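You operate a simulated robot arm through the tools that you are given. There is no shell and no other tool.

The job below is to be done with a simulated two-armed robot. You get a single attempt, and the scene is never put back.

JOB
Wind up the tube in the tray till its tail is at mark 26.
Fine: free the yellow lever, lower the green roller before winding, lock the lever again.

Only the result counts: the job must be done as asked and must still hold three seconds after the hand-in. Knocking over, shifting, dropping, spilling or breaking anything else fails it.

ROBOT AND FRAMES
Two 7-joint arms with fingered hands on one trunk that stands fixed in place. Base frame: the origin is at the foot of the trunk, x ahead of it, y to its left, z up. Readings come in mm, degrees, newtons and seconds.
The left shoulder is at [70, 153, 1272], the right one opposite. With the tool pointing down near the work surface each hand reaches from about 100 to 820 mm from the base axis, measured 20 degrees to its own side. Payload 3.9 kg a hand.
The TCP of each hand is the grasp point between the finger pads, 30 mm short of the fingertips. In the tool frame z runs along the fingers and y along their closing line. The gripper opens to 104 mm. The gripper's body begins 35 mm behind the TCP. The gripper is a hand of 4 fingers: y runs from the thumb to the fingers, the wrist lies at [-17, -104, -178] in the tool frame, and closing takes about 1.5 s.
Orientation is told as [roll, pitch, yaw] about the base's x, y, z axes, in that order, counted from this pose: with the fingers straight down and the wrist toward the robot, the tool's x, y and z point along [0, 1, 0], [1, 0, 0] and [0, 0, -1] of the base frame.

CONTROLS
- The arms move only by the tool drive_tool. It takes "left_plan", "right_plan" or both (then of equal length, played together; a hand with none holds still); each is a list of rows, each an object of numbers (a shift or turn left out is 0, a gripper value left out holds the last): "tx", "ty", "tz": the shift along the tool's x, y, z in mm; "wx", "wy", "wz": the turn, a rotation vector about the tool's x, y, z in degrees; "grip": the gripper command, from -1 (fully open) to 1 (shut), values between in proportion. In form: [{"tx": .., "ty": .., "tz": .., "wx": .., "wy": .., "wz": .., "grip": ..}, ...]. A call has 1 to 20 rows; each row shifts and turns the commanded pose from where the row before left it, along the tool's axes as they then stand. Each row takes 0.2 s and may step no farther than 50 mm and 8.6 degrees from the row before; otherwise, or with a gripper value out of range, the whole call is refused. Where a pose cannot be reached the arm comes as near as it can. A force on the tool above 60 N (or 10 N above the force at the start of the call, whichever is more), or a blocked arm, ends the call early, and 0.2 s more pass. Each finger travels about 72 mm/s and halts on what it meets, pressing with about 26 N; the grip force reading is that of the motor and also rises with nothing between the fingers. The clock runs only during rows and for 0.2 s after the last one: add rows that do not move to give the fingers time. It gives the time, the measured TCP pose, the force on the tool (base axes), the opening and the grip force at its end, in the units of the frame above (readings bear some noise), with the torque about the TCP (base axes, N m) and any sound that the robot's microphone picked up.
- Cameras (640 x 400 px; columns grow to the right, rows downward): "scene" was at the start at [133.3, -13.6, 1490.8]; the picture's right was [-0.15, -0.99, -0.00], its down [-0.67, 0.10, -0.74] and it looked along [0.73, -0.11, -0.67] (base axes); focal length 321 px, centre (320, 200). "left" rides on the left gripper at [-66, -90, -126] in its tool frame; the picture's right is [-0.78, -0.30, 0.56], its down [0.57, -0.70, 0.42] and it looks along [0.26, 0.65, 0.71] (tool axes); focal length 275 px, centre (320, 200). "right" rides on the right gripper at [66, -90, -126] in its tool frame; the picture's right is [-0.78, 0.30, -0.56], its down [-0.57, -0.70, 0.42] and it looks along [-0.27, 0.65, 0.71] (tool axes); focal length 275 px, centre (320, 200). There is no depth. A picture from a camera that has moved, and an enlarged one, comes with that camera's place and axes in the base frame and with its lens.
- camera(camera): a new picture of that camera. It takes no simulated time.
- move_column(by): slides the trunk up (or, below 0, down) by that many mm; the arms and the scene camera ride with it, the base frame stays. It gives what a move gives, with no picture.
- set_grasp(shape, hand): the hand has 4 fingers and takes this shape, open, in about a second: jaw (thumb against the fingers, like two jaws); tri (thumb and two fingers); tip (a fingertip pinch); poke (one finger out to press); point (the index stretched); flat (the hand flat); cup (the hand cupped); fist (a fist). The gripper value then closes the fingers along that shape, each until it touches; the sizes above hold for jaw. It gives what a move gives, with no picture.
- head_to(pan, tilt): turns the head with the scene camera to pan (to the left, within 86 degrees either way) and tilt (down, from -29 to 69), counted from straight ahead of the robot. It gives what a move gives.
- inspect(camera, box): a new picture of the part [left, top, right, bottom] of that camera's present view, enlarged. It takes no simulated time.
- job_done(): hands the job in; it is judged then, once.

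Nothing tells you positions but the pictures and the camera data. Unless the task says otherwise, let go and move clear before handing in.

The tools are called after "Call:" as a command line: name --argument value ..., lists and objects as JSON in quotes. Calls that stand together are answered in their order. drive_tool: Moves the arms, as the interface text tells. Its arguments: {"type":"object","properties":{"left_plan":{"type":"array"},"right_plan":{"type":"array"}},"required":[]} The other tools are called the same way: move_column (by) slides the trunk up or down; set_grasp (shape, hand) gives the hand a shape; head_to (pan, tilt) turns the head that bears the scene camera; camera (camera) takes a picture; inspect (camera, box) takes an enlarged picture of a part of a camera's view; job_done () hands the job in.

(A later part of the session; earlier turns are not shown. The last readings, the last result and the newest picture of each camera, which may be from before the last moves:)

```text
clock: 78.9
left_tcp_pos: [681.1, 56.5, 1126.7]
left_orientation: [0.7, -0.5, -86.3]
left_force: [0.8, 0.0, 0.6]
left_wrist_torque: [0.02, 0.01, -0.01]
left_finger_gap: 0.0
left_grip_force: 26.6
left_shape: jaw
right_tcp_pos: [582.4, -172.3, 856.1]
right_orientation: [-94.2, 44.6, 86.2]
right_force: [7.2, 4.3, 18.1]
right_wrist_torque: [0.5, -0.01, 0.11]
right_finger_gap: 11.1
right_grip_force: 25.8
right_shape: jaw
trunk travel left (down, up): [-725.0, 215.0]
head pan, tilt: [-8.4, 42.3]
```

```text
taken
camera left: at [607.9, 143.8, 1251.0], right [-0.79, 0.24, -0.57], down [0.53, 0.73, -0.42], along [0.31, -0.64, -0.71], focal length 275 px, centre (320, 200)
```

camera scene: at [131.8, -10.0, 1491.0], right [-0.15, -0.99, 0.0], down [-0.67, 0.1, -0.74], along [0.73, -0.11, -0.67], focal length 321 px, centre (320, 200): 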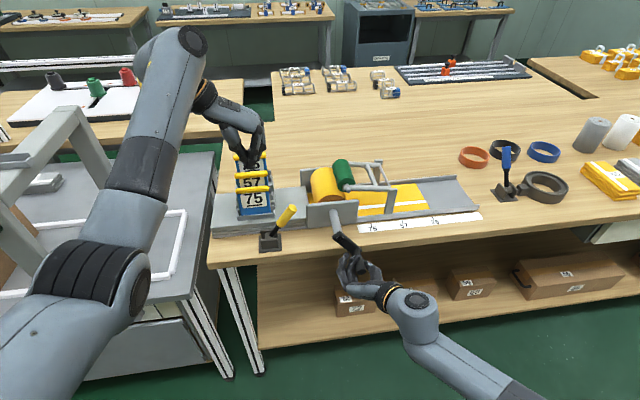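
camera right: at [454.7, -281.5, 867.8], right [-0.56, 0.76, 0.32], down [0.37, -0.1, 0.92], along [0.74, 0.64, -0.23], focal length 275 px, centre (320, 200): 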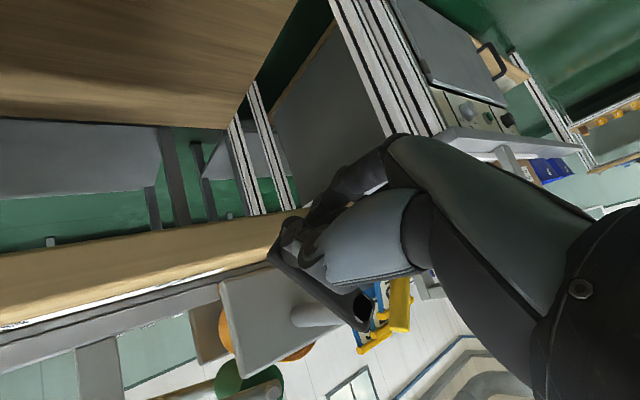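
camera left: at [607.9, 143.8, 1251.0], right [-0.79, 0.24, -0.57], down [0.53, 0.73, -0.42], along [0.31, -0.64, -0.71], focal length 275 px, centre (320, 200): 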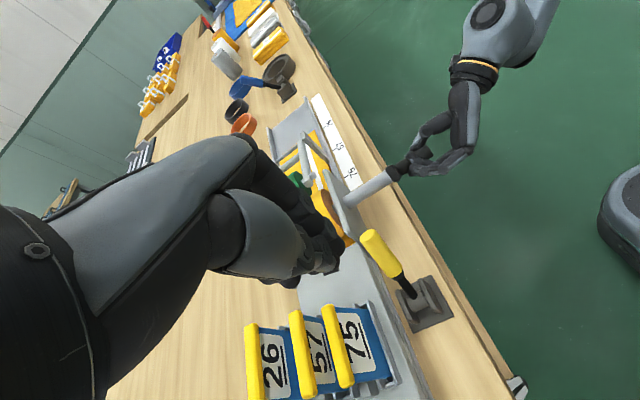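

Now the left arm is well clear, and its camera looks along the tray and sees the scale and tail. I'll zoom there for the parallax measurement.

Call:
inspect --camera "left" --box '[260, 80, 380, 180]'

Call:
inspect --camera "left" --box '[270, 90, 340, 140]'

Call:
inspect --camera "scene" --box '[415, 170, 485, 225]'

```text
4.00 times, centred on (320, 130) of left
camera zoom: at [607.9, 143.8, 1251.0], right [-0.79, 0.24, -0.57], down [0.53, 0.73, -0.42], along [0.31, -0.64, -0.71], focal length 1101 px, centre (320, 480)
```

zoom: 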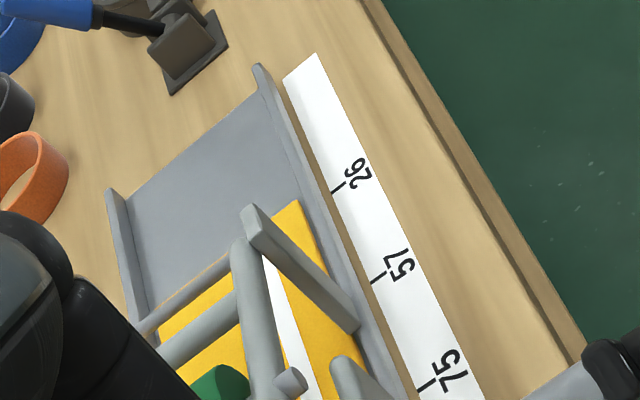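

```text
8.00 times, centred on (305, 115) of left
camera zoom: at [607.9, 143.8, 1251.0], right [-0.79, 0.24, -0.57], down [0.53, 0.73, -0.42], along [0.31, -0.64, -0.71], focal length 2202 px, centre (440, 880)
```

zoom: 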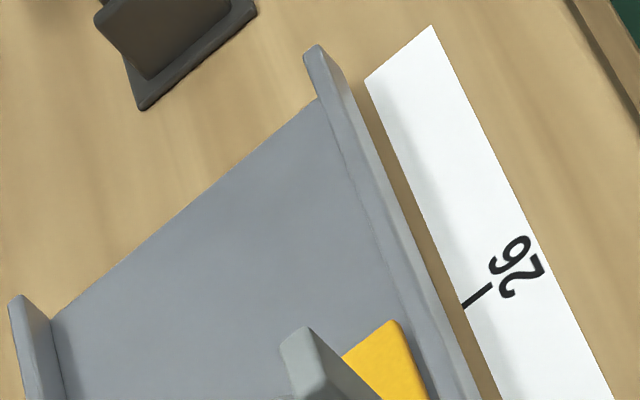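

```text
7.27 times, centred on (450, 198) of scene
camera zoom: at [131.8, -10.0, 1491.0], right [-0.15, -0.99, 0.0], down [-0.67, 0.1, -0.74], along [0.73, -0.11, -0.67], focal length 2336 px, centre (-626, 218)
```

zoom: 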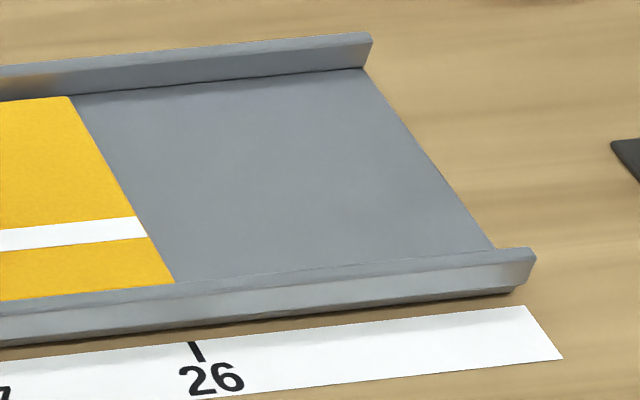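

Both cameras now see the tail and tick together. I'll zoom further for precise readings.

Call:
inspect --camera "left" --box '[305, 110, 333, 130]'

Call:
inspect --camera "scene" --box '[424, 196, 452, 216]'

Call:
inspect --camera "scene" --box '[420, 180, 448, 200]'

```text
16.00 times, centred on (319, 120) of left
camera zoom: at [607.9, 143.8, 1251.0], right [-0.79, 0.24, -0.57], down [0.53, 0.73, -0.42], along [0.31, -0.64, -0.71], focal length 4404 px, centre (336, 1480)
```

zoom: 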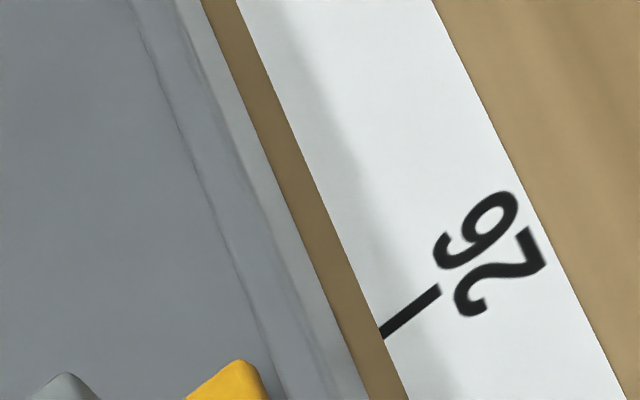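

```text
16.00 times, centred on (438, 206) of scene
camera zoom: at [131.8, -10.0, 1491.0], right [-0.15, -0.99, 0.0], down [-0.67, 0.1, -0.74], along [0.73, -0.11, -0.67], focal length 5139 px, centre (-1568, 104)
```

zoom: 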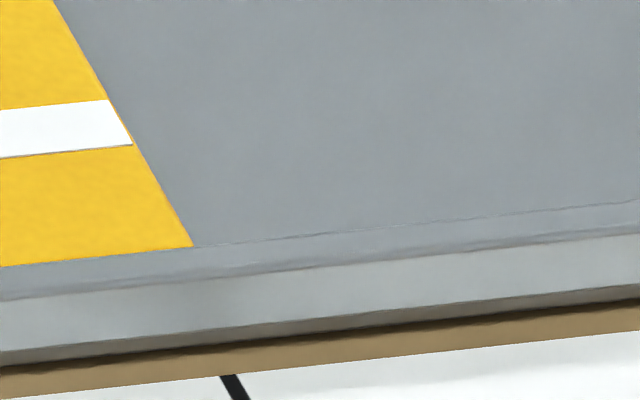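

```text
16.00 times, centred on (434, 190) of scene
camera zoom: at [131.8, -10.0, 1491.0], right [-0.15, -0.99, 0.0], down [-0.67, 0.1, -0.74], along [0.73, -0.11, -0.67], focal length 5139 px, centre (-1504, 360)
```

zoom: 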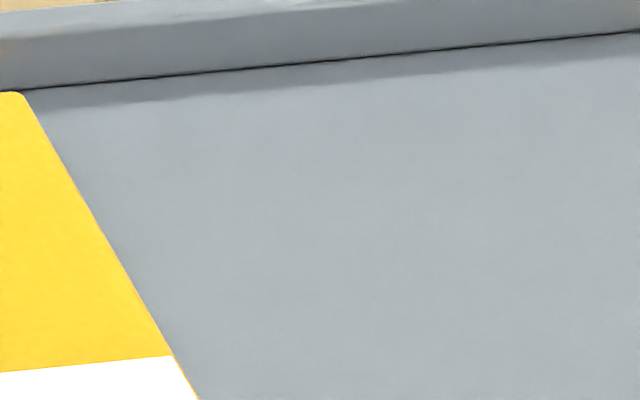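

Combining the two views puts the tail within about ±3 mm of the tick. Now I'll lock the lever: move the open left hand over the lever, straddle it and pull it left. First I position and descend part-way.

Call:
drive_tool --left_plan '[{"ty": 17, "grip": -0.25}, {"ty": 17}, {"ty": 17}, {"ty": 17}, {"tz": 20}, {"tz": 20}, {"tz": 20}, {"tz": 20}, {"tz": 20}, {"tz": 15}, {}]'

Call:
camera --camera "left"

Call:
inspect --camera "scene" --box '[200, 120, 360, 270]'

```text
clock: 81.3
left_tcp_pos: [685.4, -11.3, 1011.4]
left_orientation: [0.6, -0.5, -86.3]
left_force: [0.2, 0.6, -0.1]
left_wrist_torque: [0.01, -0.05, -0.01]
left_finger_gap: 64.9
left_grip_force: 0.1
left_shape: jaw
right_tcp_pos: [583.2, -171.9, 855.2]
right_orientation: [-94.2, 44.7, 86.2]
right_force: [7.1, 5.5, 17.1]
right_wrist_torque: [0.49, 0.02, 0.08]
right_finger_gap: 11.1
right_grip_force: 25.7
right_shape: jaw
trunk travel left (down, up): [-725.0, 215.0]
head pan, tilt: [-8.4, 42.3]
```

```text
taken
camera left: at [612.9, 75.4, 1136.9], right [-0.79, 0.24, -0.57], down [0.53, 0.73, -0.42], along [0.32, -0.63, -0.71], focal length 275 px, centre (320, 200)
```

left: 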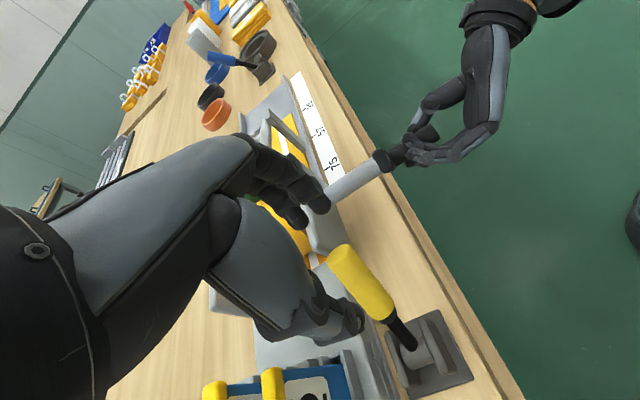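

```text
2.67 times, centred on (280, 195) of scene
camera zoom: at [131.8, -9.9, 1491.0], right [-0.15, -0.99, 0.0], down [-0.67, 0.1, -0.74], along [0.73, -0.11, -0.67], focal length 856 px, centre (427, 213)
```

zoom: 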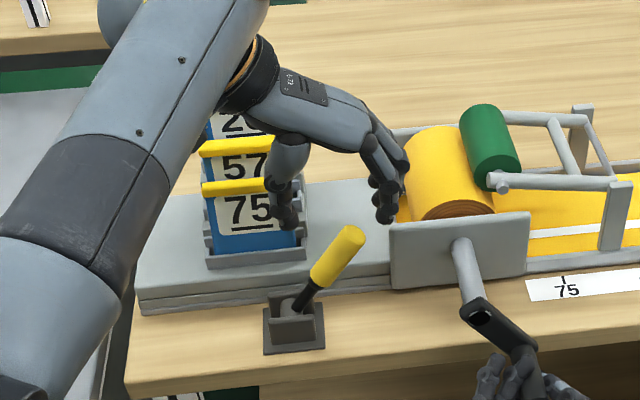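

The near side plate's edge is close to where the fingers would go, so I'll shift the hand 17 mm toward the robot and then descend slowly beside the lever.

Call:
drive_tool --left_plan '[{"tx": -8, "ty": -1.5}, {"tx": -9, "ty": -1.5}, {"tz": 11}, {"tz": 11}, {"tz": 11}, {"tz": 10}, {"tz": 10}, {"tz": 8}, {}]'

Call:
camera --camera "left"

Call:
inspect --camera "scene" --box '[200, 120, 360, 270]'

```text
clock: 83.3
left_tcp_pos: [671.5, -10.8, 950.3]
left_orientation: [0.6, -0.5, -86.2]
left_force: [-0.9, -0.3, 0.2]
left_wrist_torque: [0.0, -0.01, 0.0]
left_finger_gap: 64.8
left_grip_force: 0.1
left_shape: jaw
right_tcp_pos: [581.5, -171.7, 855.3]
right_orientation: [-94.1, 44.7, 86.1]
right_force: [6.8, 4.8, 16.1]
right_wrist_torque: [0.48, 0.01, 0.12]
right_finger_gap: 11.1
right_grip_force: 26.0
right_shape: jaw
trunk travel left (down, up): [-725.0, 215.0]
head pan, tilt: [-8.4, 42.3]
```

```text
taken
camera left: at [598.1, 75.9, 1074.7], right [-0.79, 0.24, -0.57], down [0.53, 0.73, -0.42], along [0.32, -0.64, -0.71], focal length 275 px, centre (320, 200)
```

left: 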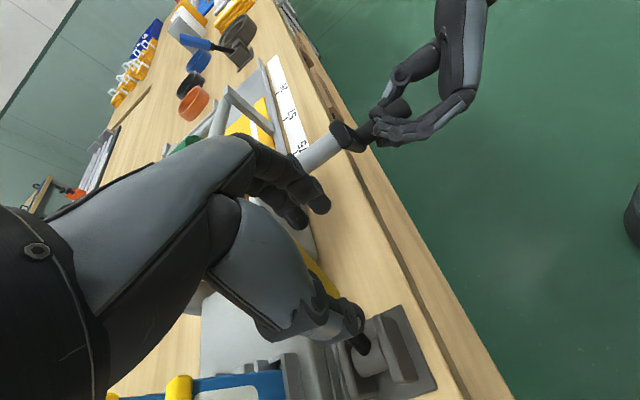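

```text
2.67 times, centred on (280, 195) of scene
camera zoom: at [131.8, -9.8, 1491.0], right [-0.15, -0.99, 0.0], down [-0.67, 0.1, -0.74], along [0.73, -0.11, -0.67], focal length 856 px, centre (427, 213)
```

zoom: 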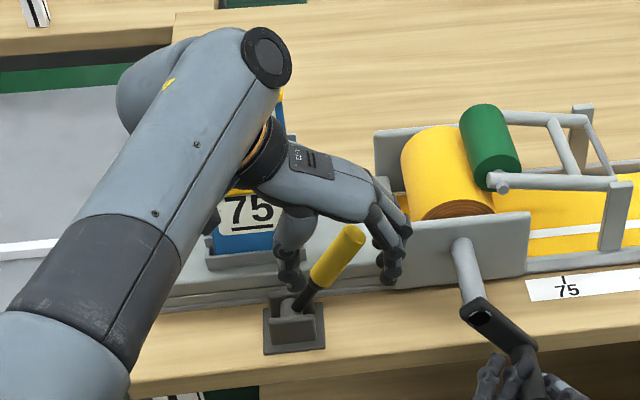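

The lever sits between thumb and fingers. Pulling left in small steps.

Call:
drive_tool --left_plan '[{"ty": -6}, {"ty": -6}, {"ty": -6}, {"ty": -6}, {"ty": -6}, {"ty": -6}, {"ty": -6}, {"ty": -6, "tz": -1}, {"ty": -6, "tz": -1}, {}]'

Call:
camera --camera "left"

Call:
inspect --camera "scene" --box '[200, 120, 360, 270]'

```text
clock: 85.5
left_tcp_pos: [668.9, 41.5, 954.1]
left_orientation: [0.7, -0.5, -86.0]
left_force: [7.8, -8.5, 16.5]
left_wrist_torque: [-0.64, -0.27, 0.18]
left_finger_gap: 66.8
left_grip_force: 0.1
left_shape: jaw
right_tcp_pos: [582.7, -173.4, 855.9]
right_orientation: [-94.0, 44.7, 86.1]
right_force: [9.1, 7.4, 16.4]
right_wrist_torque: [0.47, -0.03, 0.14]
right_finger_gap: 11.3
right_grip_force: 25.7
right_shape: jaw
trunk travel left (down, up): [-725.0, 215.0]
head pan, tilt: [-8.4, 42.3]
```

```text
taken
camera left: at [594.2, 129.2, 1077.8], right [-0.79, 0.24, -0.57], down [0.53, 0.73, -0.42], along [0.32, -0.63, -0.7], focal length 275 px, centre (320, 200)
```

left: 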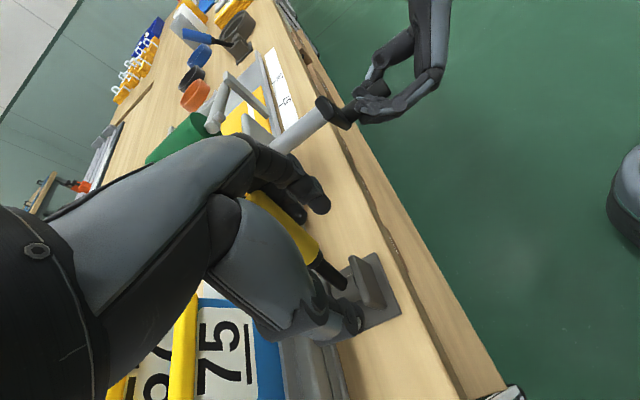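

```text
2.67 times, centred on (280, 195) of scene
camera zoom: at [131.3, -11.4, 1491.2], right [-0.15, -0.99, 0.0], down [-0.66, 0.1, -0.74], along [0.73, -0.11, -0.67], focal length 856 px, centre (427, 213)
```

zoom: 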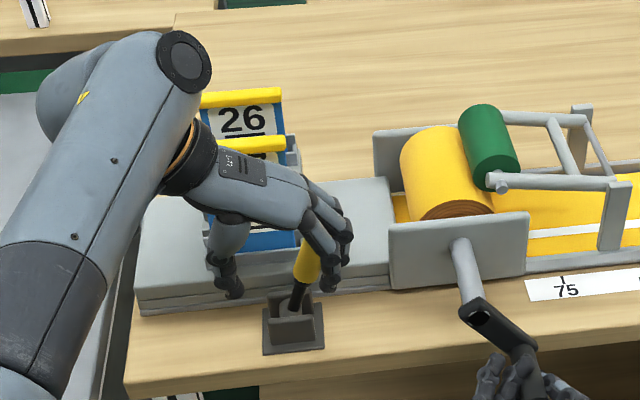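

The lever tip is rubbing the palm (16 N up). I'll raise the hand 10 mm and continue pulling left.

Call:
drive_tool --left_plan '[{"tz": -5}, {"tz": -5}, {"ty": -5, "tz": -1}, {"ty": -5, "tz": -1}, {"ty": -5}, {"ty": -5}, {}]'

Call:
camera --camera "left"

Call:
inspect --camera "scene" --box '[200, 120, 360, 270]'

```text
clock: 87.1
left_tcp_pos: [666.4, 62.2, 963.6]
left_orientation: [0.5, -0.5, -86.2]
left_force: [2.1, -2.2, -1.7]
left_wrist_torque: [0.05, -0.02, 0.04]
left_finger_gap: 65.6
left_grip_force: 0.1
left_shape: jaw
right_tcp_pos: [581.5, -172.3, 856.1]
right_orientation: [-93.9, 44.6, 86.3]
right_force: [2.3, 6.9, 16.1]
right_wrist_torque: [0.47, 0.05, 0.17]
right_finger_gap: 11.4
right_grip_force: 25.9
right_shape: jaw
trunk travel left (down, up): [-725.0, 215.0]
head pan, tilt: [-8.4, 42.3]
```

```text
taken
camera left: at [593.2, 150.4, 1088.7], right [-0.79, 0.24, -0.57], down [0.53, 0.73, -0.42], along [0.31, -0.63, -0.71], focal length 275 px, centre (320, 200)
```

left: 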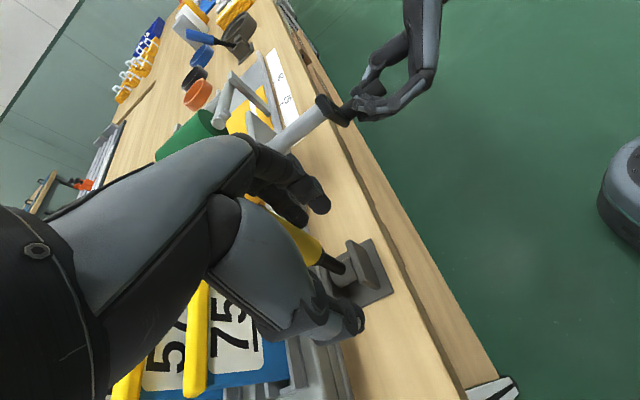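

```text
2.67 times, centred on (280, 195) of scene
camera zoom: at [132.2, -9.7, 1491.0], right [-0.15, -0.99, 0.0], down [-0.67, 0.1, -0.74], along [0.73, -0.11, -0.67], focal length 856 px, centre (427, 213)
```

zoom: 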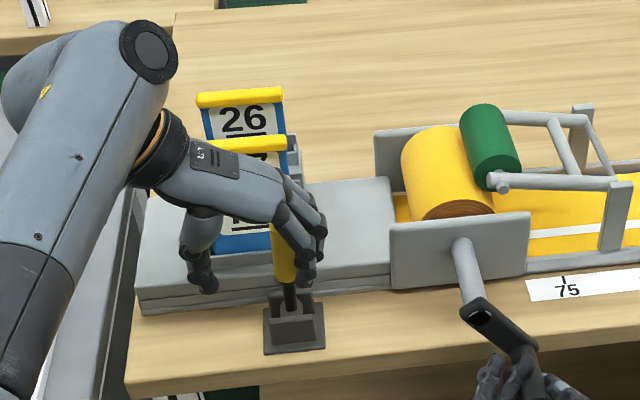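

The lever is about vertical now with small forces. Continuing left.

Call:
drive_tool --left_plan '[{"ty": -5}, {"ty": -5}, {"ty": -5}, {"ty": -5}, {"ty": -5}, {}]'

Call:
camera --camera "left"

Call:
inspect --camera "scene" --box '[200, 120, 360, 270]'

```text
clock: 88.5
left_tcp_pos: [663.9, 87.2, 964.4]
left_orientation: [0.6, -0.5, -86.0]
left_force: [5.3, -2.4, 1.2]
left_wrist_torque: [-0.11, -0.16, 0.14]
left_finger_gap: 65.6
left_grip_force: 0.0
left_shape: jaw
right_tcp_pos: [583.4, -171.7, 855.1]
right_orientation: [-94.1, 44.6, 86.3]
right_force: [0.6, 6.5, 15.8]
right_wrist_torque: [0.39, 0.03, 0.18]
right_finger_gap: 11.4
right_grip_force: 25.6
right_shape: jaw
trunk travel left (down, up): [-725.0, 215.0]
head pan, tilt: [-8.4, 42.3]
```

```text
taken
camera left: at [590.8, 175.0, 1088.2], right [-0.79, 0.24, -0.57], down [0.53, 0.73, -0.42], along [0.32, -0.63, -0.71], focal length 275 px, centre (320, 200)
```

left: 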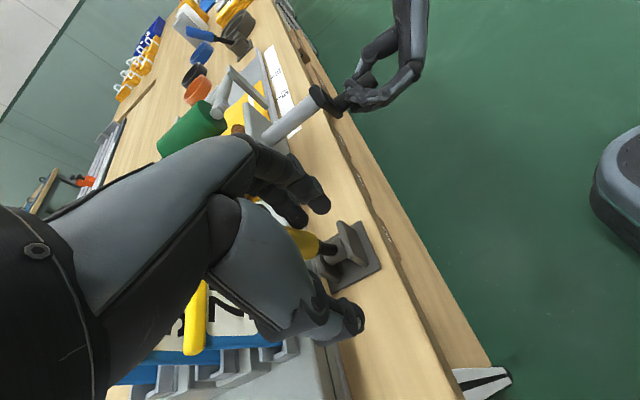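

```text
2.67 times, centred on (280, 195) of scene
camera zoom: at [132.0, -10.0, 1491.0], right [-0.15, -0.99, 0.0], down [-0.67, 0.1, -0.74], along [0.73, -0.11, -0.67], focal length 856 px, centre (427, 213)
```

zoom: 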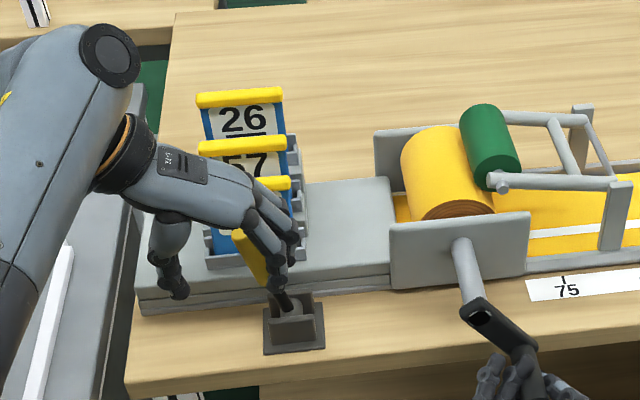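

The lever leans left now. I'll go a bit further so it reaches its end position, watching the force.

Call:
drive_tool --left_plan '[{"ty": -5}, {"ty": -5}, {"ty": -4}, {"ty": -4}, {}]'

Call:
inspect --camera "scene" --box '[200, 120, 360, 270]'

Call:
camera --camera "left"

```text
clock: 89.7
left_tcp_pos: [662.5, 107.2, 964.5]
left_orientation: [0.5, -0.5, -86.2]
left_force: [0.8, -1.0, -1.0]
left_wrist_torque: [-0.03, 0.01, -0.02]
left_finger_gap: 64.9
left_grip_force: 0.0
left_shape: jaw
right_tcp_pos: [581.8, -172.2, 856.6]
right_orientation: [-94.0, 44.7, 86.2]
right_force: [3.6, 6.5, 13.7]
right_wrist_torque: [0.44, 0.01, 0.13]
right_finger_gap: 11.2
right_grip_force: 26.1
right_shape: jaw
trunk travel left (down, up): [-725.0, 215.0]
head pan, tilt: [-8.4, 42.3]
```

```text
2.67 times, centred on (280, 195) of scene
camera zoom: at [131.7, -9.5, 1491.0], right [-0.14, -0.99, 0.0], down [-0.67, 0.1, -0.74], along [0.73, -0.11, -0.67], focal length 856 px, centre (427, 213)
```

zoom: 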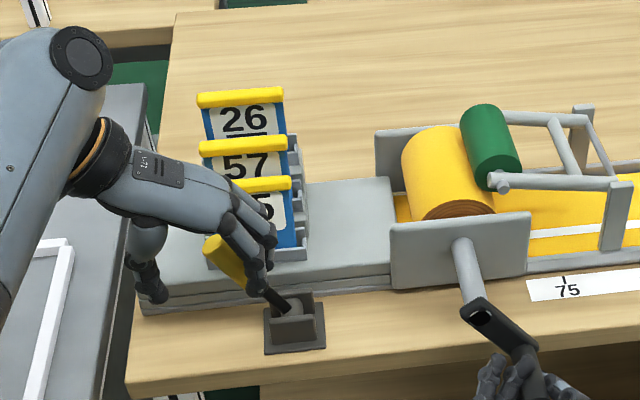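

```text
taken
camera left: at [588.6, 193.8, 1088.2], right [-0.79, 0.24, -0.57], down [0.53, 0.73, -0.42], along [0.31, -0.63, -0.71], focal length 275 px, centre (320, 200)
```

left: 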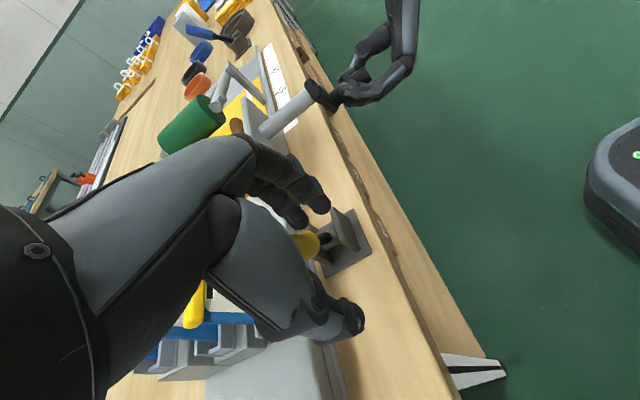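

The lever appears back at its original left-leaning position with almost no force. I'll lift the left hand clear and check.

Call:
drive_tool --left_plan '[{"tz": -10}, {"tz": -10}, {"tz": -15}, {"tz": -20}, {"tz": -20}, {"tz": -20}, {"tz": -20}, {}]'

Call:
inspect --camera "scene" --box '[220, 140, 320, 260]'

Call:
inspect --camera "scene" --box '[415, 170, 485, 225]'

Call:
camera --camera "left"

```text
clock: 91.5
left_tcp_pos: [660.5, 107.0, 1078.9]
left_orientation: [0.6, -0.5, -86.2]
left_force: [-0.1, 1.5, 0.0]
left_wrist_torque: [0.0, 0.0, 0.0]
left_finger_gap: 65.1
left_grip_force: 0.0
left_shape: jaw
right_tcp_pos: [581.6, -172.3, 855.3]
right_orientation: [-94.0, 44.7, 86.2]
right_force: [4.6, 4.8, 14.9]
right_wrist_torque: [0.42, 0.02, 0.15]
right_finger_gap: 11.2
right_grip_force: 25.9
right_shape: jaw
trunk travel left (down, up): [-725.0, 215.0]
head pan, tilt: [-8.4, 42.3]
```

```text
3.33 times, centred on (270, 200) of scene
camera zoom: at [131.7, -9.6, 1491.0], right [-0.15, -0.99, 0.0], down [-0.67, 0.1, -0.74], along [0.73, -0.11, -0.67], focal length 1070 px, centre (487, 200)
```

zoom: 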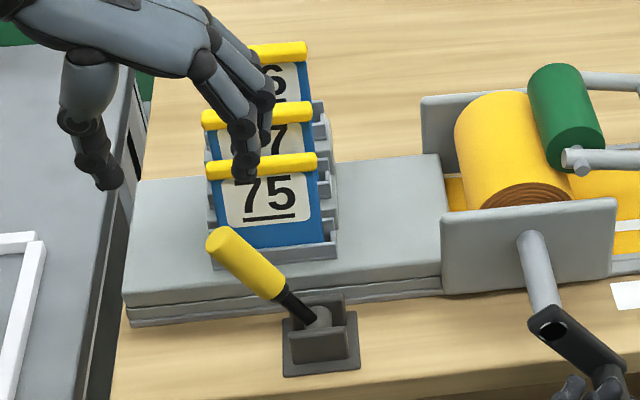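

```text
7.27 times, centred on (450, 198) of scene
camera zoom: at [131.7, -9.6, 1491.0], right [-0.15, -0.99, 0.0], down [-0.67, 0.1, -0.74], along [0.73, -0.11, -0.67], focal length 2336 px, centre (-626, 218)
```

zoom: 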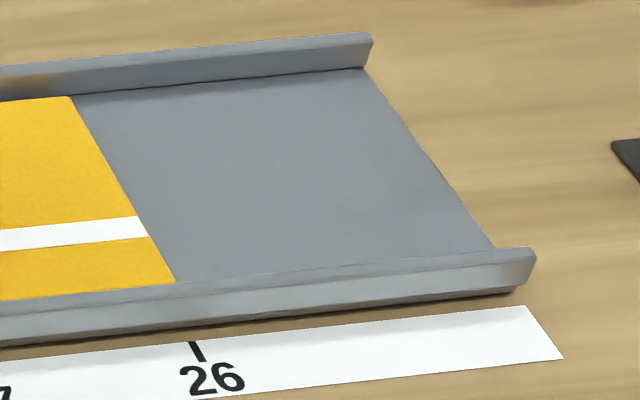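

```text
taken
camera left: at [587.3, 195.1, 1203.6], right [-0.79, 0.24, -0.57], down [0.53, 0.73, -0.42], along [0.32, -0.63, -0.71], focal length 275 px, centre (320, 200)
```

left: 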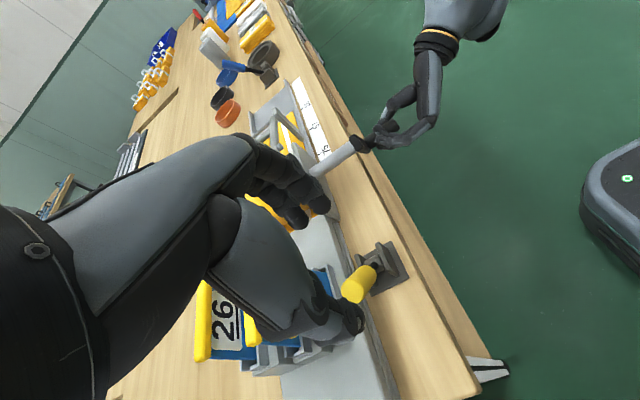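

The lever leans left again. I'll compare it with its original picture using the same zoom, and check that plate 75 is unchanged.

Call:
inspect --camera "scene" --box '[220, 190, 300, 260]'

Call:
inspect --camera "left" --box '[260, 70, 380, 170]'

```text
5.71 times, centred on (260, 225) of scene
camera zoom: at [131.7, -9.6, 1491.0], right [-0.15, -0.99, 0.0], down [-0.67, 0.1, -0.74], along [0.73, -0.11, -0.67], focal length 1835 px, centre (663, 57)
```

zoom: 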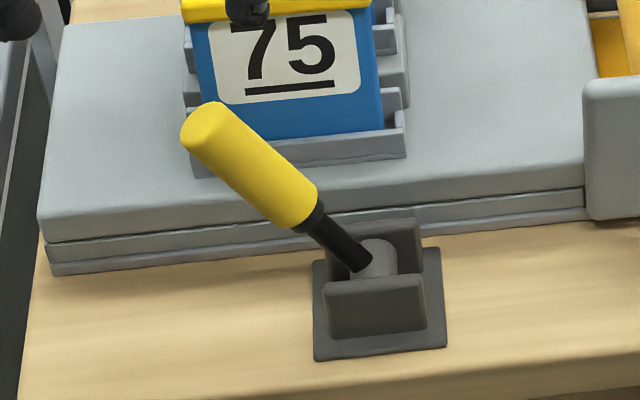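

```text
4.00 times, centred on (320, 120) of left
camera zoom: at [587.3, 195.1, 1203.6], right [-0.79, 0.24, -0.57], down [0.53, 0.73, -0.42], along [0.32, -0.63, -0.71], focal length 1101 px, centre (320, 520)
```

zoom: 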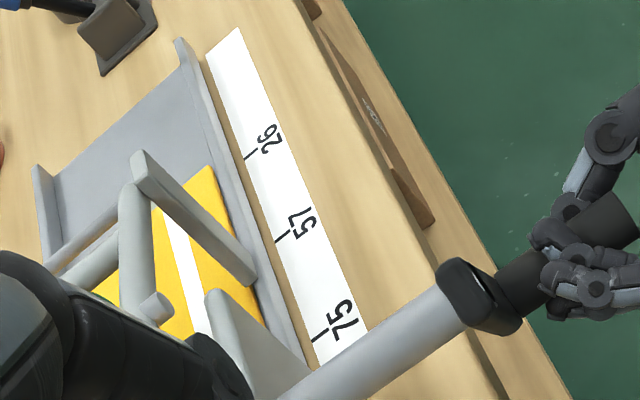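

The lever sits roughly 8° short of its original lean, so I'll go back down and push it fully to its stop.

Call:
drive_tool --left_plan '[{"tz": 20}, {"tz": 20}, {"tz": 20}, {"tz": 20}, {"tz": 20}, {"tz": 14}, {"ty": -4, "tz": 1}, {"ty": -4, "tz": 1}, {"ty": -4, "tz": 1}, {}]'

Call:
inspect --camera "scene" --box '[220, 190, 300, 260]'

Call:
camera --camera "left"

```text
clock: 93.7
left_tcp_pos: [662.1, 118.2, 961.2]
left_orientation: [0.6, -0.5, -86.2]
left_force: [0.6, -1.9, 0.1]
left_wrist_torque: [-0.11, -0.02, -0.07]
left_finger_gap: 65.3
left_grip_force: 0.0
left_shape: jaw
right_tcp_pos: [582.7, -172.4, 854.8]
right_orientation: [-94.0, 44.7, 86.2]
right_force: [5.8, 5.7, 15.9]
right_wrist_torque: [0.39, -0.03, 0.15]
right_finger_gap: 11.1
right_grip_force: 25.1
right_shape: jaw
trunk travel left (down, up): [-725.0, 215.0]
head pan, tilt: [-8.4, 42.3]
```

```text
5.71 times, centred on (260, 225) of scene
camera zoom: at [131.7, -9.8, 1491.0], right [-0.15, -0.99, 0.0], down [-0.67, 0.1, -0.74], along [0.73, -0.11, -0.67], focal length 1835 px, centre (663, 57)
```

zoom: 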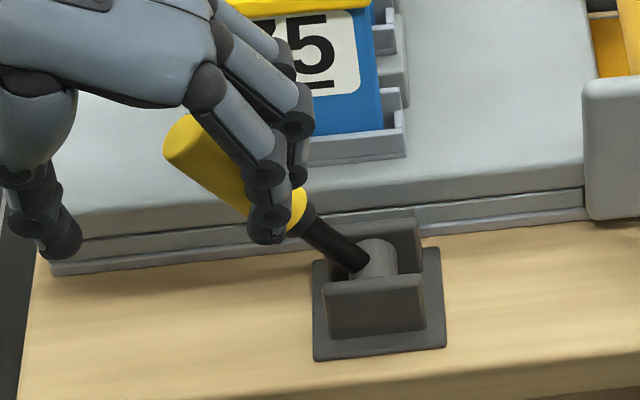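

```text
taken
camera left: at [588.2, 204.9, 1086.2], right [-0.79, 0.24, -0.57], down [0.53, 0.73, -0.42], along [0.32, -0.64, -0.71], focal length 275 px, centre (320, 200)
```

left: 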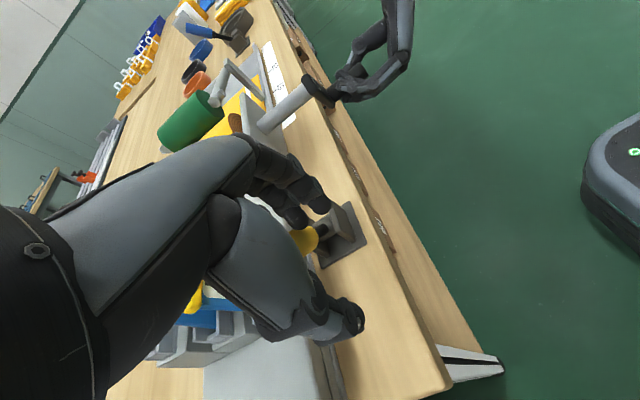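

The lever tip now matches its original place. I'll push a touch more to make sure it meets the stop, then lift away.

Call:
drive_tool --left_plan '[{"ty": -3}, {"ty": -3}, {}]'

Call:
inspect --camera "scene" --box '[220, 190, 300, 260]'

```text
clock: 94.5
left_tcp_pos: [660.8, 122.6, 962.8]
left_orientation: [0.6, -0.5, -86.2]
left_force: [0.0, -5.8, 0.9]
left_wrist_torque: [-0.16, -0.05, -0.17]
left_finger_gap: 64.8
left_grip_force: 0.0
left_shape: jaw
right_tcp_pos: [583.1, -172.7, 855.6]
right_orientation: [-94.2, 44.6, 86.2]
right_force: [6.5, 6.9, 15.1]
right_wrist_torque: [0.42, -0.02, 0.18]
right_finger_gap: 11.4
right_grip_force: 25.7
right_shape: jaw
trunk travel left (down, up): [-725.0, 215.0]
head pan, tilt: [-8.4, 42.3]
```

```text
5.71 times, centred on (260, 225) of scene
camera zoom: at [131.6, -10.4, 1491.0], right [-0.15, -0.99, 0.0], down [-0.67, 0.1, -0.74], along [0.73, -0.11, -0.67], focal length 1835 px, centre (663, 57)
```

zoom: 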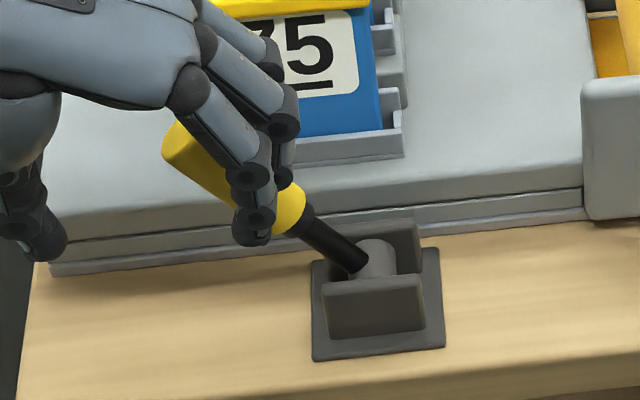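

The lever is at its stop (force rising, no movement). I'll ease the fingers off it and lift clear.

Call:
drive_tool --left_plan '[{"ty": 3}, {"ty": 3}, {"ty": 2}, {"tz": -12}, {"tz": -12}, {"tz": -16}, {"tz": -20}, {"tz": -20}, {"tz": -20}, {"tz": -20}, {}]'

Call:
inspect --camera "scene" --box '[220, 190, 300, 260]'

Call:
inspect --camera "scene" --box '[415, 170, 485, 225]'

```text
clock: 96.9
left_tcp_pos: [661.9, 116.7, 1083.6]
left_orientation: [0.6, -0.5, -86.3]
left_force: [-0.1, 0.3, 0.1]
left_wrist_torque: [0.0, -0.04, 0.0]
left_finger_gap: 64.8
left_grip_force: 0.2
left_shape: jaw
right_tcp_pos: [582.3, -172.5, 856.6]
right_orientation: [-94.0, 44.7, 86.3]
right_force: [4.4, 4.9, 14.2]
right_wrist_torque: [0.38, -0.02, 0.12]
right_finger_gap: 11.3
right_grip_force: 26.2
right_shape: jaw
trunk travel left (down, up): [-725.0, 215.0]
head pan, tilt: [-8.4, 42.3]
```

```text
5.71 times, centred on (260, 225) of scene
camera zoom: at [131.7, -9.5, 1491.0], right [-0.15, -0.99, 0.0], down [-0.67, 0.1, -0.74], along [0.73, -0.11, -0.67], focal length 1835 px, centre (663, 57)
```

zoom: 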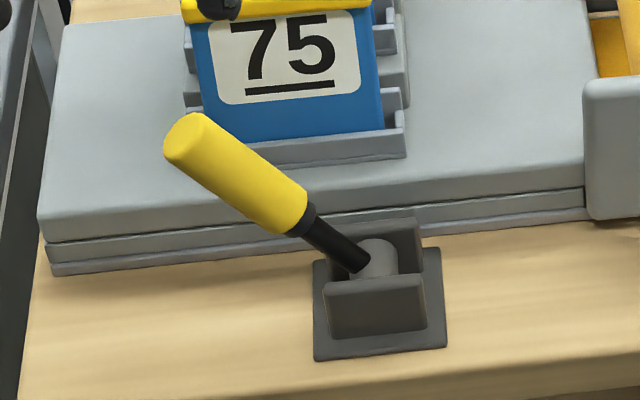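

```text
7.27 times, centred on (450, 198) of scene
camera zoom: at [131.7, -9.5, 1491.0], right [-0.15, -0.99, 0.0], down [-0.67, 0.1, -0.74], along [0.73, -0.11, -0.67], focal length 2336 px, centre (-626, 218)
```

zoom: 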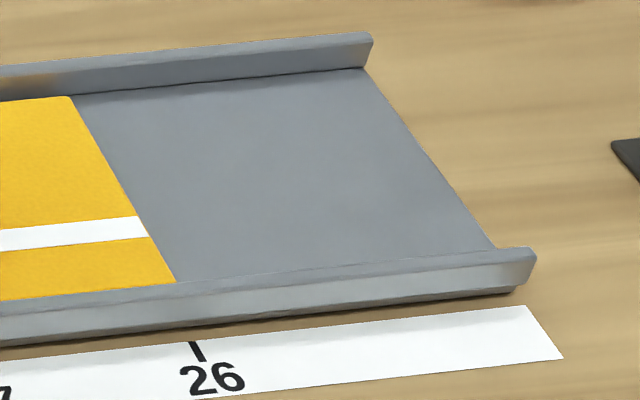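

The lever is locked where it was originally. Now I'll release the crank handle with the right hand and withdraw straight back.

Call:
drive_tool --right_plan '[{"grip": 0.7}, {"grip": 0.4}, {"grip": 0.1}, {"grip": -0.2}, {"grip": -0.5}, {"grip": -0.8}, {"grip": -0.8}, {}]'

Call:
inspect --camera "scene" --box '[415, 170, 485, 225]'

Call:
inspect --camera "scene" --box '[290, 150, 430, 290]'

Call:
camera --camera "right"

```text
clock: 98.7
left_tcp_pos: [662.7, 116.6, 1082.9]
left_orientation: [0.5, -0.4, -86.1]
left_force: [0.3, 0.1, 0.2]
left_wrist_torque: [0.02, 0.01, 0.0]
left_finger_gap: 64.8
left_grip_force: 0.1
left_shape: jaw
right_tcp_pos: [583.0, -173.3, 856.0]
right_orientation: [-93.9, 44.6, 86.4]
right_force: [0.4, -0.1, -0.3]
right_wrist_torque: [0.01, -0.02, 0.0]
right_finger_gap: 93.4
right_grip_force: 0.0
right_shape: jaw
trunk travel left (down, up): [-725.0, 215.0]
head pan, tilt: [-8.4, 42.3]
```

```text
7.27 times, centred on (450, 198) of scene
camera zoom: at [133.1, -11.2, 1490.8], right [-0.15, -0.99, 0.0], down [-0.67, 0.1, -0.74], along [0.73, -0.11, -0.67], focal length 2336 px, centre (-626, 218)
```

zoom: 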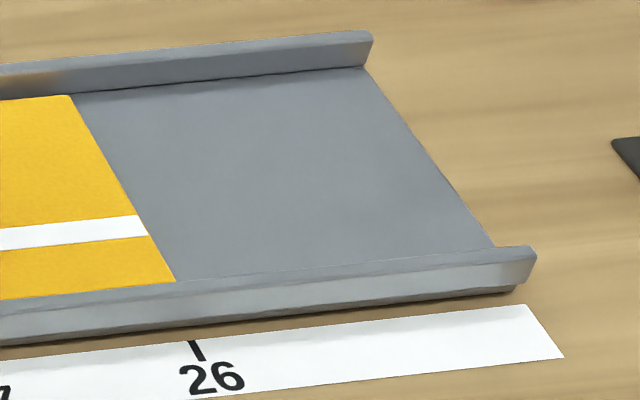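

```text
2.86 times, centred on (360, 220) of scene
camera zoom: at [133.1, -11.2, 1490.8], right [-0.15, -0.99, 0.0], down [-0.67, 0.1, -0.74], along [0.73, -0.11, -0.67], focal length 918 px, centre (206, 143)
```

zoom: 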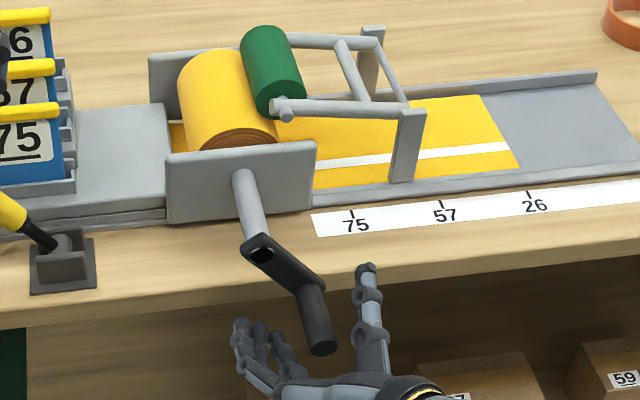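

```text
taken
camera right: at [454.8, -281.7, 866.0], right [-0.56, 0.77, 0.32], down [0.38, -0.1, 0.92], along [0.74, 0.64, -0.23], focal length 275 px, centre (320, 200)
```

right: 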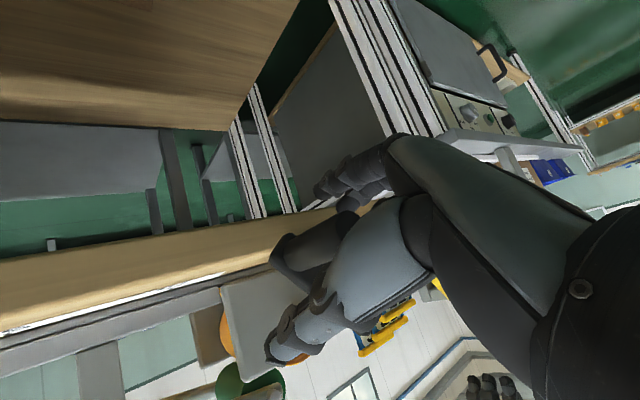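

The crank stays put when released, so the lock holds. I'll withdraw the right hand, turn it so its camera looks forward and down, and park that camera at the tick's y for a parallax-free check.

Call:
drive_tool --right_plan '[{"tz": -20, "grip": -0.8}, {"tz": -20}, {"tz": -20}, {"tz": -20}, {"tz": -20}, {"tz": -20}, {"wz": -7.5}, {"wz": -7.5}, {"wz": -7.5}, {"wz": -7.5}, {"wz": -7.5}, {"wz": -7.5}, {}]'

Call:
drive_tool --right_plan '[{"ty": -24, "tx": 22.6}, {"ty": -24, "tx": 22.6}, {"ty": -24, "tx": 22.6}, {"ty": -24, "tx": 22.6}, {"ty": -24, "tx": 22.6}, {"ty": -24, "tx": 22.6}, {"ty": -24, "tx": 22.6}, {"ty": -24, "tx": 22.6}, {"tz": 25}, {"tz": 25}, {"tz": 25}, {"tz": 25}, {"tz": 25}, {}]'

Call:
camera --camera "right"

Call:
camera --camera "scene"

```text
clock: 101.5
left_tcp_pos: [662.5, 116.4, 1081.4]
left_orientation: [0.5, -0.4, -86.2]
left_force: [0.4, -0.1, -0.4]
left_wrist_torque: [0.05, -0.02, -0.02]
left_finger_gap: 65.1
left_grip_force: 0.1
left_shape: jaw
right_tcp_pos: [463.5, -170.8, 847.6]
right_orientation: [-175.0, 87.2, 4.2]
right_force: [-0.6, -0.5, -0.6]
right_wrist_torque: [0.01, -0.01, -0.01]
right_finger_gap: 93.5
right_grip_force: 0.0
right_shape: jaw
trunk travel left (down, up): [-725.0, 215.0]
head pan, tilt: [-8.4, 42.3]
```

```text
clock: 104.5
left_tcp_pos: [662.3, 117.0, 1081.8]
left_orientation: [0.4, -0.4, -86.2]
left_force: [-0.7, -0.2, -0.7]
left_wrist_torque: [-0.03, -0.02, 0.03]
left_finger_gap: 65.0
left_grip_force: 0.0
left_shape: jaw
right_tcp_pos: [575.1, -354.0, 1044.5]
right_orientation: [-174.5, 87.1, 4.7]
right_force: [0.4, -0.8, -0.5]
right_wrist_torque: [-0.02, -0.01, -0.02]
right_finger_gap: 93.7
right_grip_force: 0.1
right_shape: jaw
trunk travel left (down, up): [-725.0, 215.0]
head pan, tilt: [-8.4, 42.3]
```

```text
taken
camera right: at [444.6, -418.1, 1128.5], right [-0.53, 0.79, -0.32], down [0.4, 0.56, 0.72], along [0.75, 0.26, -0.61], focal length 275 px, centre (320, 200)
```

right: 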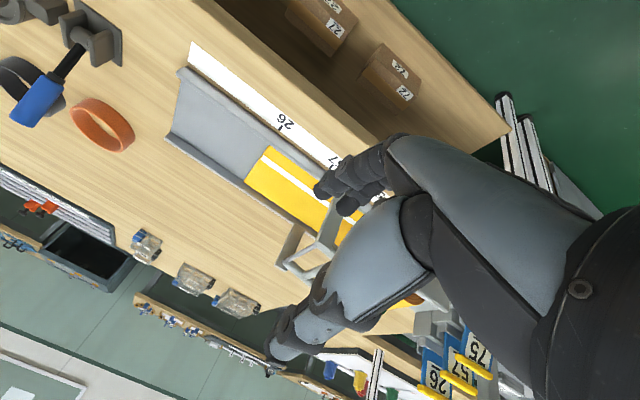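

```text
taken
camera scene: at [133.0, -10.7, 1490.9], right [-0.15, -0.99, 0.0], down [-0.67, 0.1, -0.74], along [0.73, -0.11, -0.67], focal length 321 px, centre (320, 200)
```

scene: 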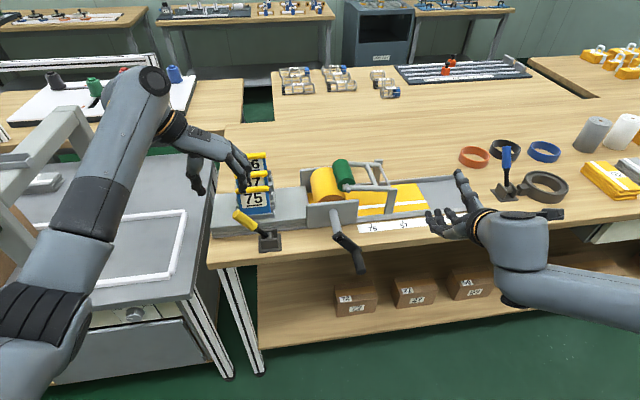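

Excellent, the right camera is at y -418, essentially in the tick's plane. Zooming on the tick and tail.

Call:
inspect --camera "right" --box '[240, 100, 320, 180]'

Call:
inspect --camera "right" --box '[170, 30, 350, 240]'

```text
5.00 times, centred on (280, 140) of right
camera zoom: at [444.6, -418.1, 1128.5], right [-0.53, 0.79, -0.32], down [0.4, 0.56, 0.72], along [0.75, 0.26, -0.61], focal length 1376 px, centre (520, 500)
```

zoom: 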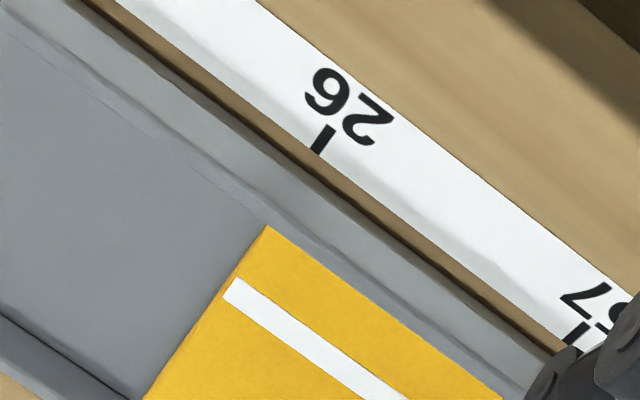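

```text
1.90 times, centred on (260, 135) of right
camera zoom: at [444.6, -418.1, 1128.5], right [-0.53, 0.79, -0.32], down [0.4, 0.56, 0.72], along [0.75, 0.26, -0.61], focal length 524 px, centre (434, 324)
```

zoom: 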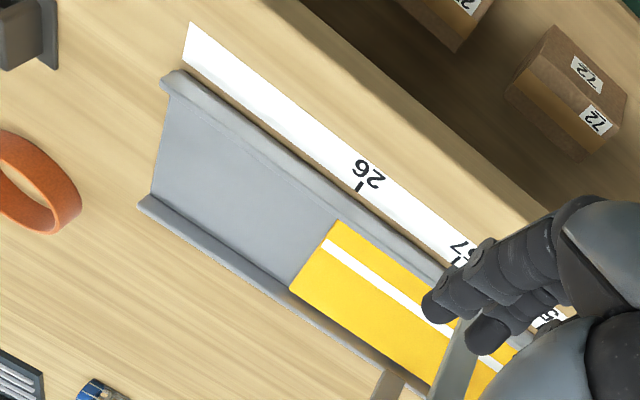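

In this parallax-free view the tail is only about 1.7 mm past tick 26, which I consider on the mark. Next I'll deal with plate 75, which I tilted earlier.

Call:
inspect --camera "scene" --box '[210, 140, 290, 220]'

Call:
inspect --camera "right" --box '[380, 300, 540, 400]'

Call:
camera --camera "left"

```text
5.00 times, centred on (250, 180) of scene
camera zoom: at [133.0, -10.7, 1490.9], right [-0.15, -0.99, 0.0], down [-0.67, 0.1, -0.74], along [0.73, -0.11, -0.67], focal length 1606 px, centre (670, 300)
```

zoom: 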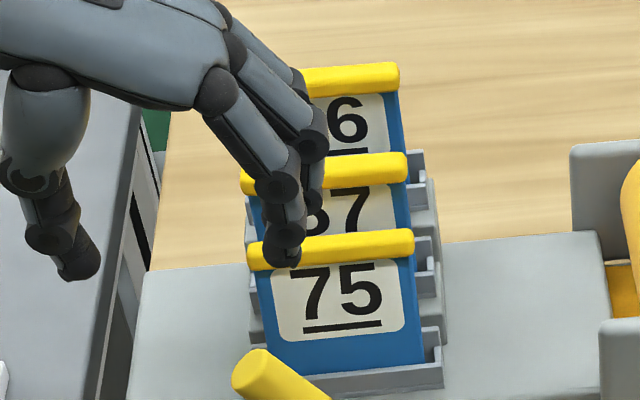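

```text
4.00 times, centred on (460, 350) of right
camera zoom: at [444.6, -418.1, 1128.5], right [-0.53, 0.79, -0.32], down [0.4, 0.56, 0.72], along [0.75, 0.26, -0.61], focal length 1101 px, centre (-240, -400)
```

zoom: 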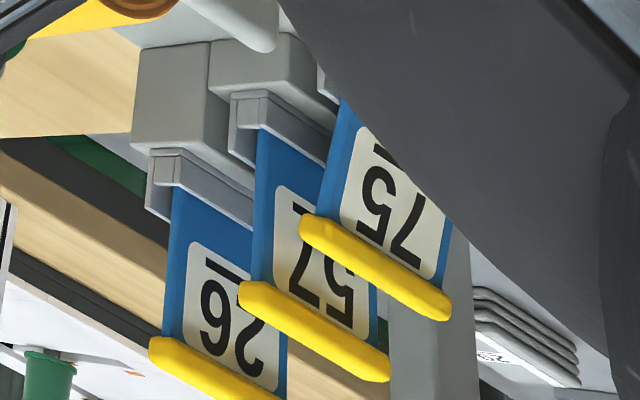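

```text
taken
camera left: at [588.9, 203.6, 1206.8], right [-0.79, 0.24, -0.57], down [0.53, 0.74, -0.42], along [0.31, -0.63, -0.71], focal length 275 px, centre (320, 200)
```

left: 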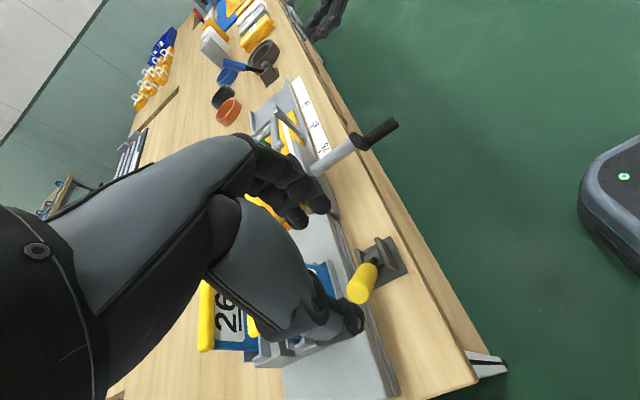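

Plate 75 still leans back about 12°. I'd like to right it gently by pressing a single fingertip on top of its handle and dragging it back. I'll give the left hand a poke shape and see where the fingertip sits.

Call:
set_grasp --hand "left" --shape "poke"

Call:
camera --camera "left"

Call:
inspect --camera "scene" --box '[150, 90, 310, 240]'

Call:
inspect --camera "right" --box '[380, 240, 600, 400]'

```text
clock: 105.4
left_tcp_pos: [662.9, 115.7, 1082.8]
left_orientation: [0.4, -0.4, -86.3]
left_force: [1.1, -0.7, 0.6]
left_wrist_torque: [-0.02, -0.02, -0.01]
left_finger_gap: 0.2
left_grip_force: 0.0
left_shape: poke
right_tcp_pos: [575.7, -354.7, 1043.8]
right_orientation: [-173.2, 87.2, 5.9]
right_force: [-0.1, 0.1, -0.6]
right_wrist_torque: [-0.02, -0.04, 0.0]
right_finger_gap: 93.4
right_grip_force: 0.0
right_shape: jaw
trunk travel left (down, up): [-725.0, 215.0]
head pan, tilt: [-8.4, 42.3]
```

```text
taken
camera left: at [589.2, 203.1, 1206.7], right [-0.79, 0.24, -0.57], down [0.53, 0.74, -0.42], along [0.31, -0.63, -0.71], focal length 275 px, centre (320, 200)
```

left: 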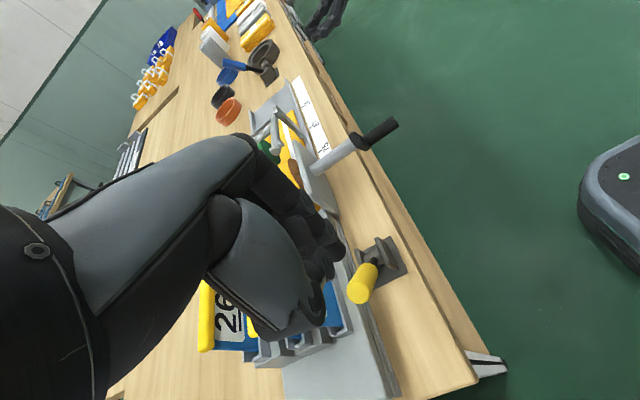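

```text
2.67 times, centred on (230, 165) of scene
camera zoom: at [133.4, -11.5, 1490.8], right [-0.15, -0.99, 0.0], down [-0.67, 0.1, -0.74], along [0.73, -0.11, -0.67], focal length 856 px, centre (560, 293)
```

zoom: 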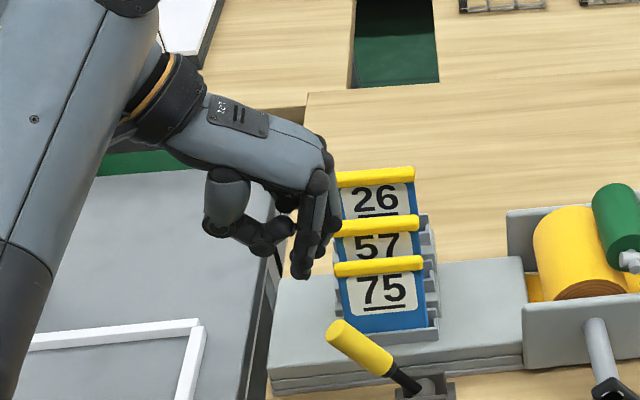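

```text
2.50 times, centred on (490, 320) of right
camera zoom: at [444.6, -418.7, 1128.2], right [-0.53, 0.79, -0.32], down [0.4, 0.56, 0.72], along [0.75, 0.26, -0.61], focal length 688 px, centre (-105, -100)
```

zoom: 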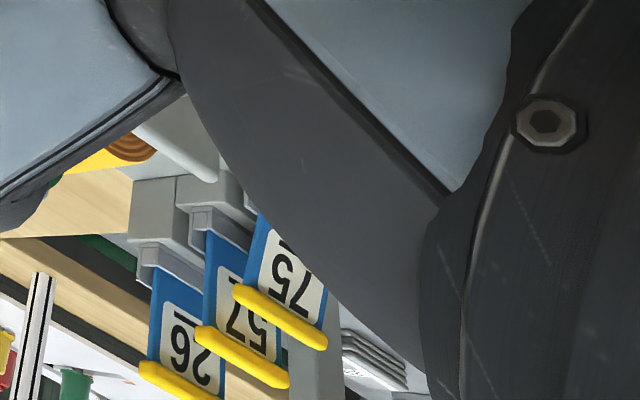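

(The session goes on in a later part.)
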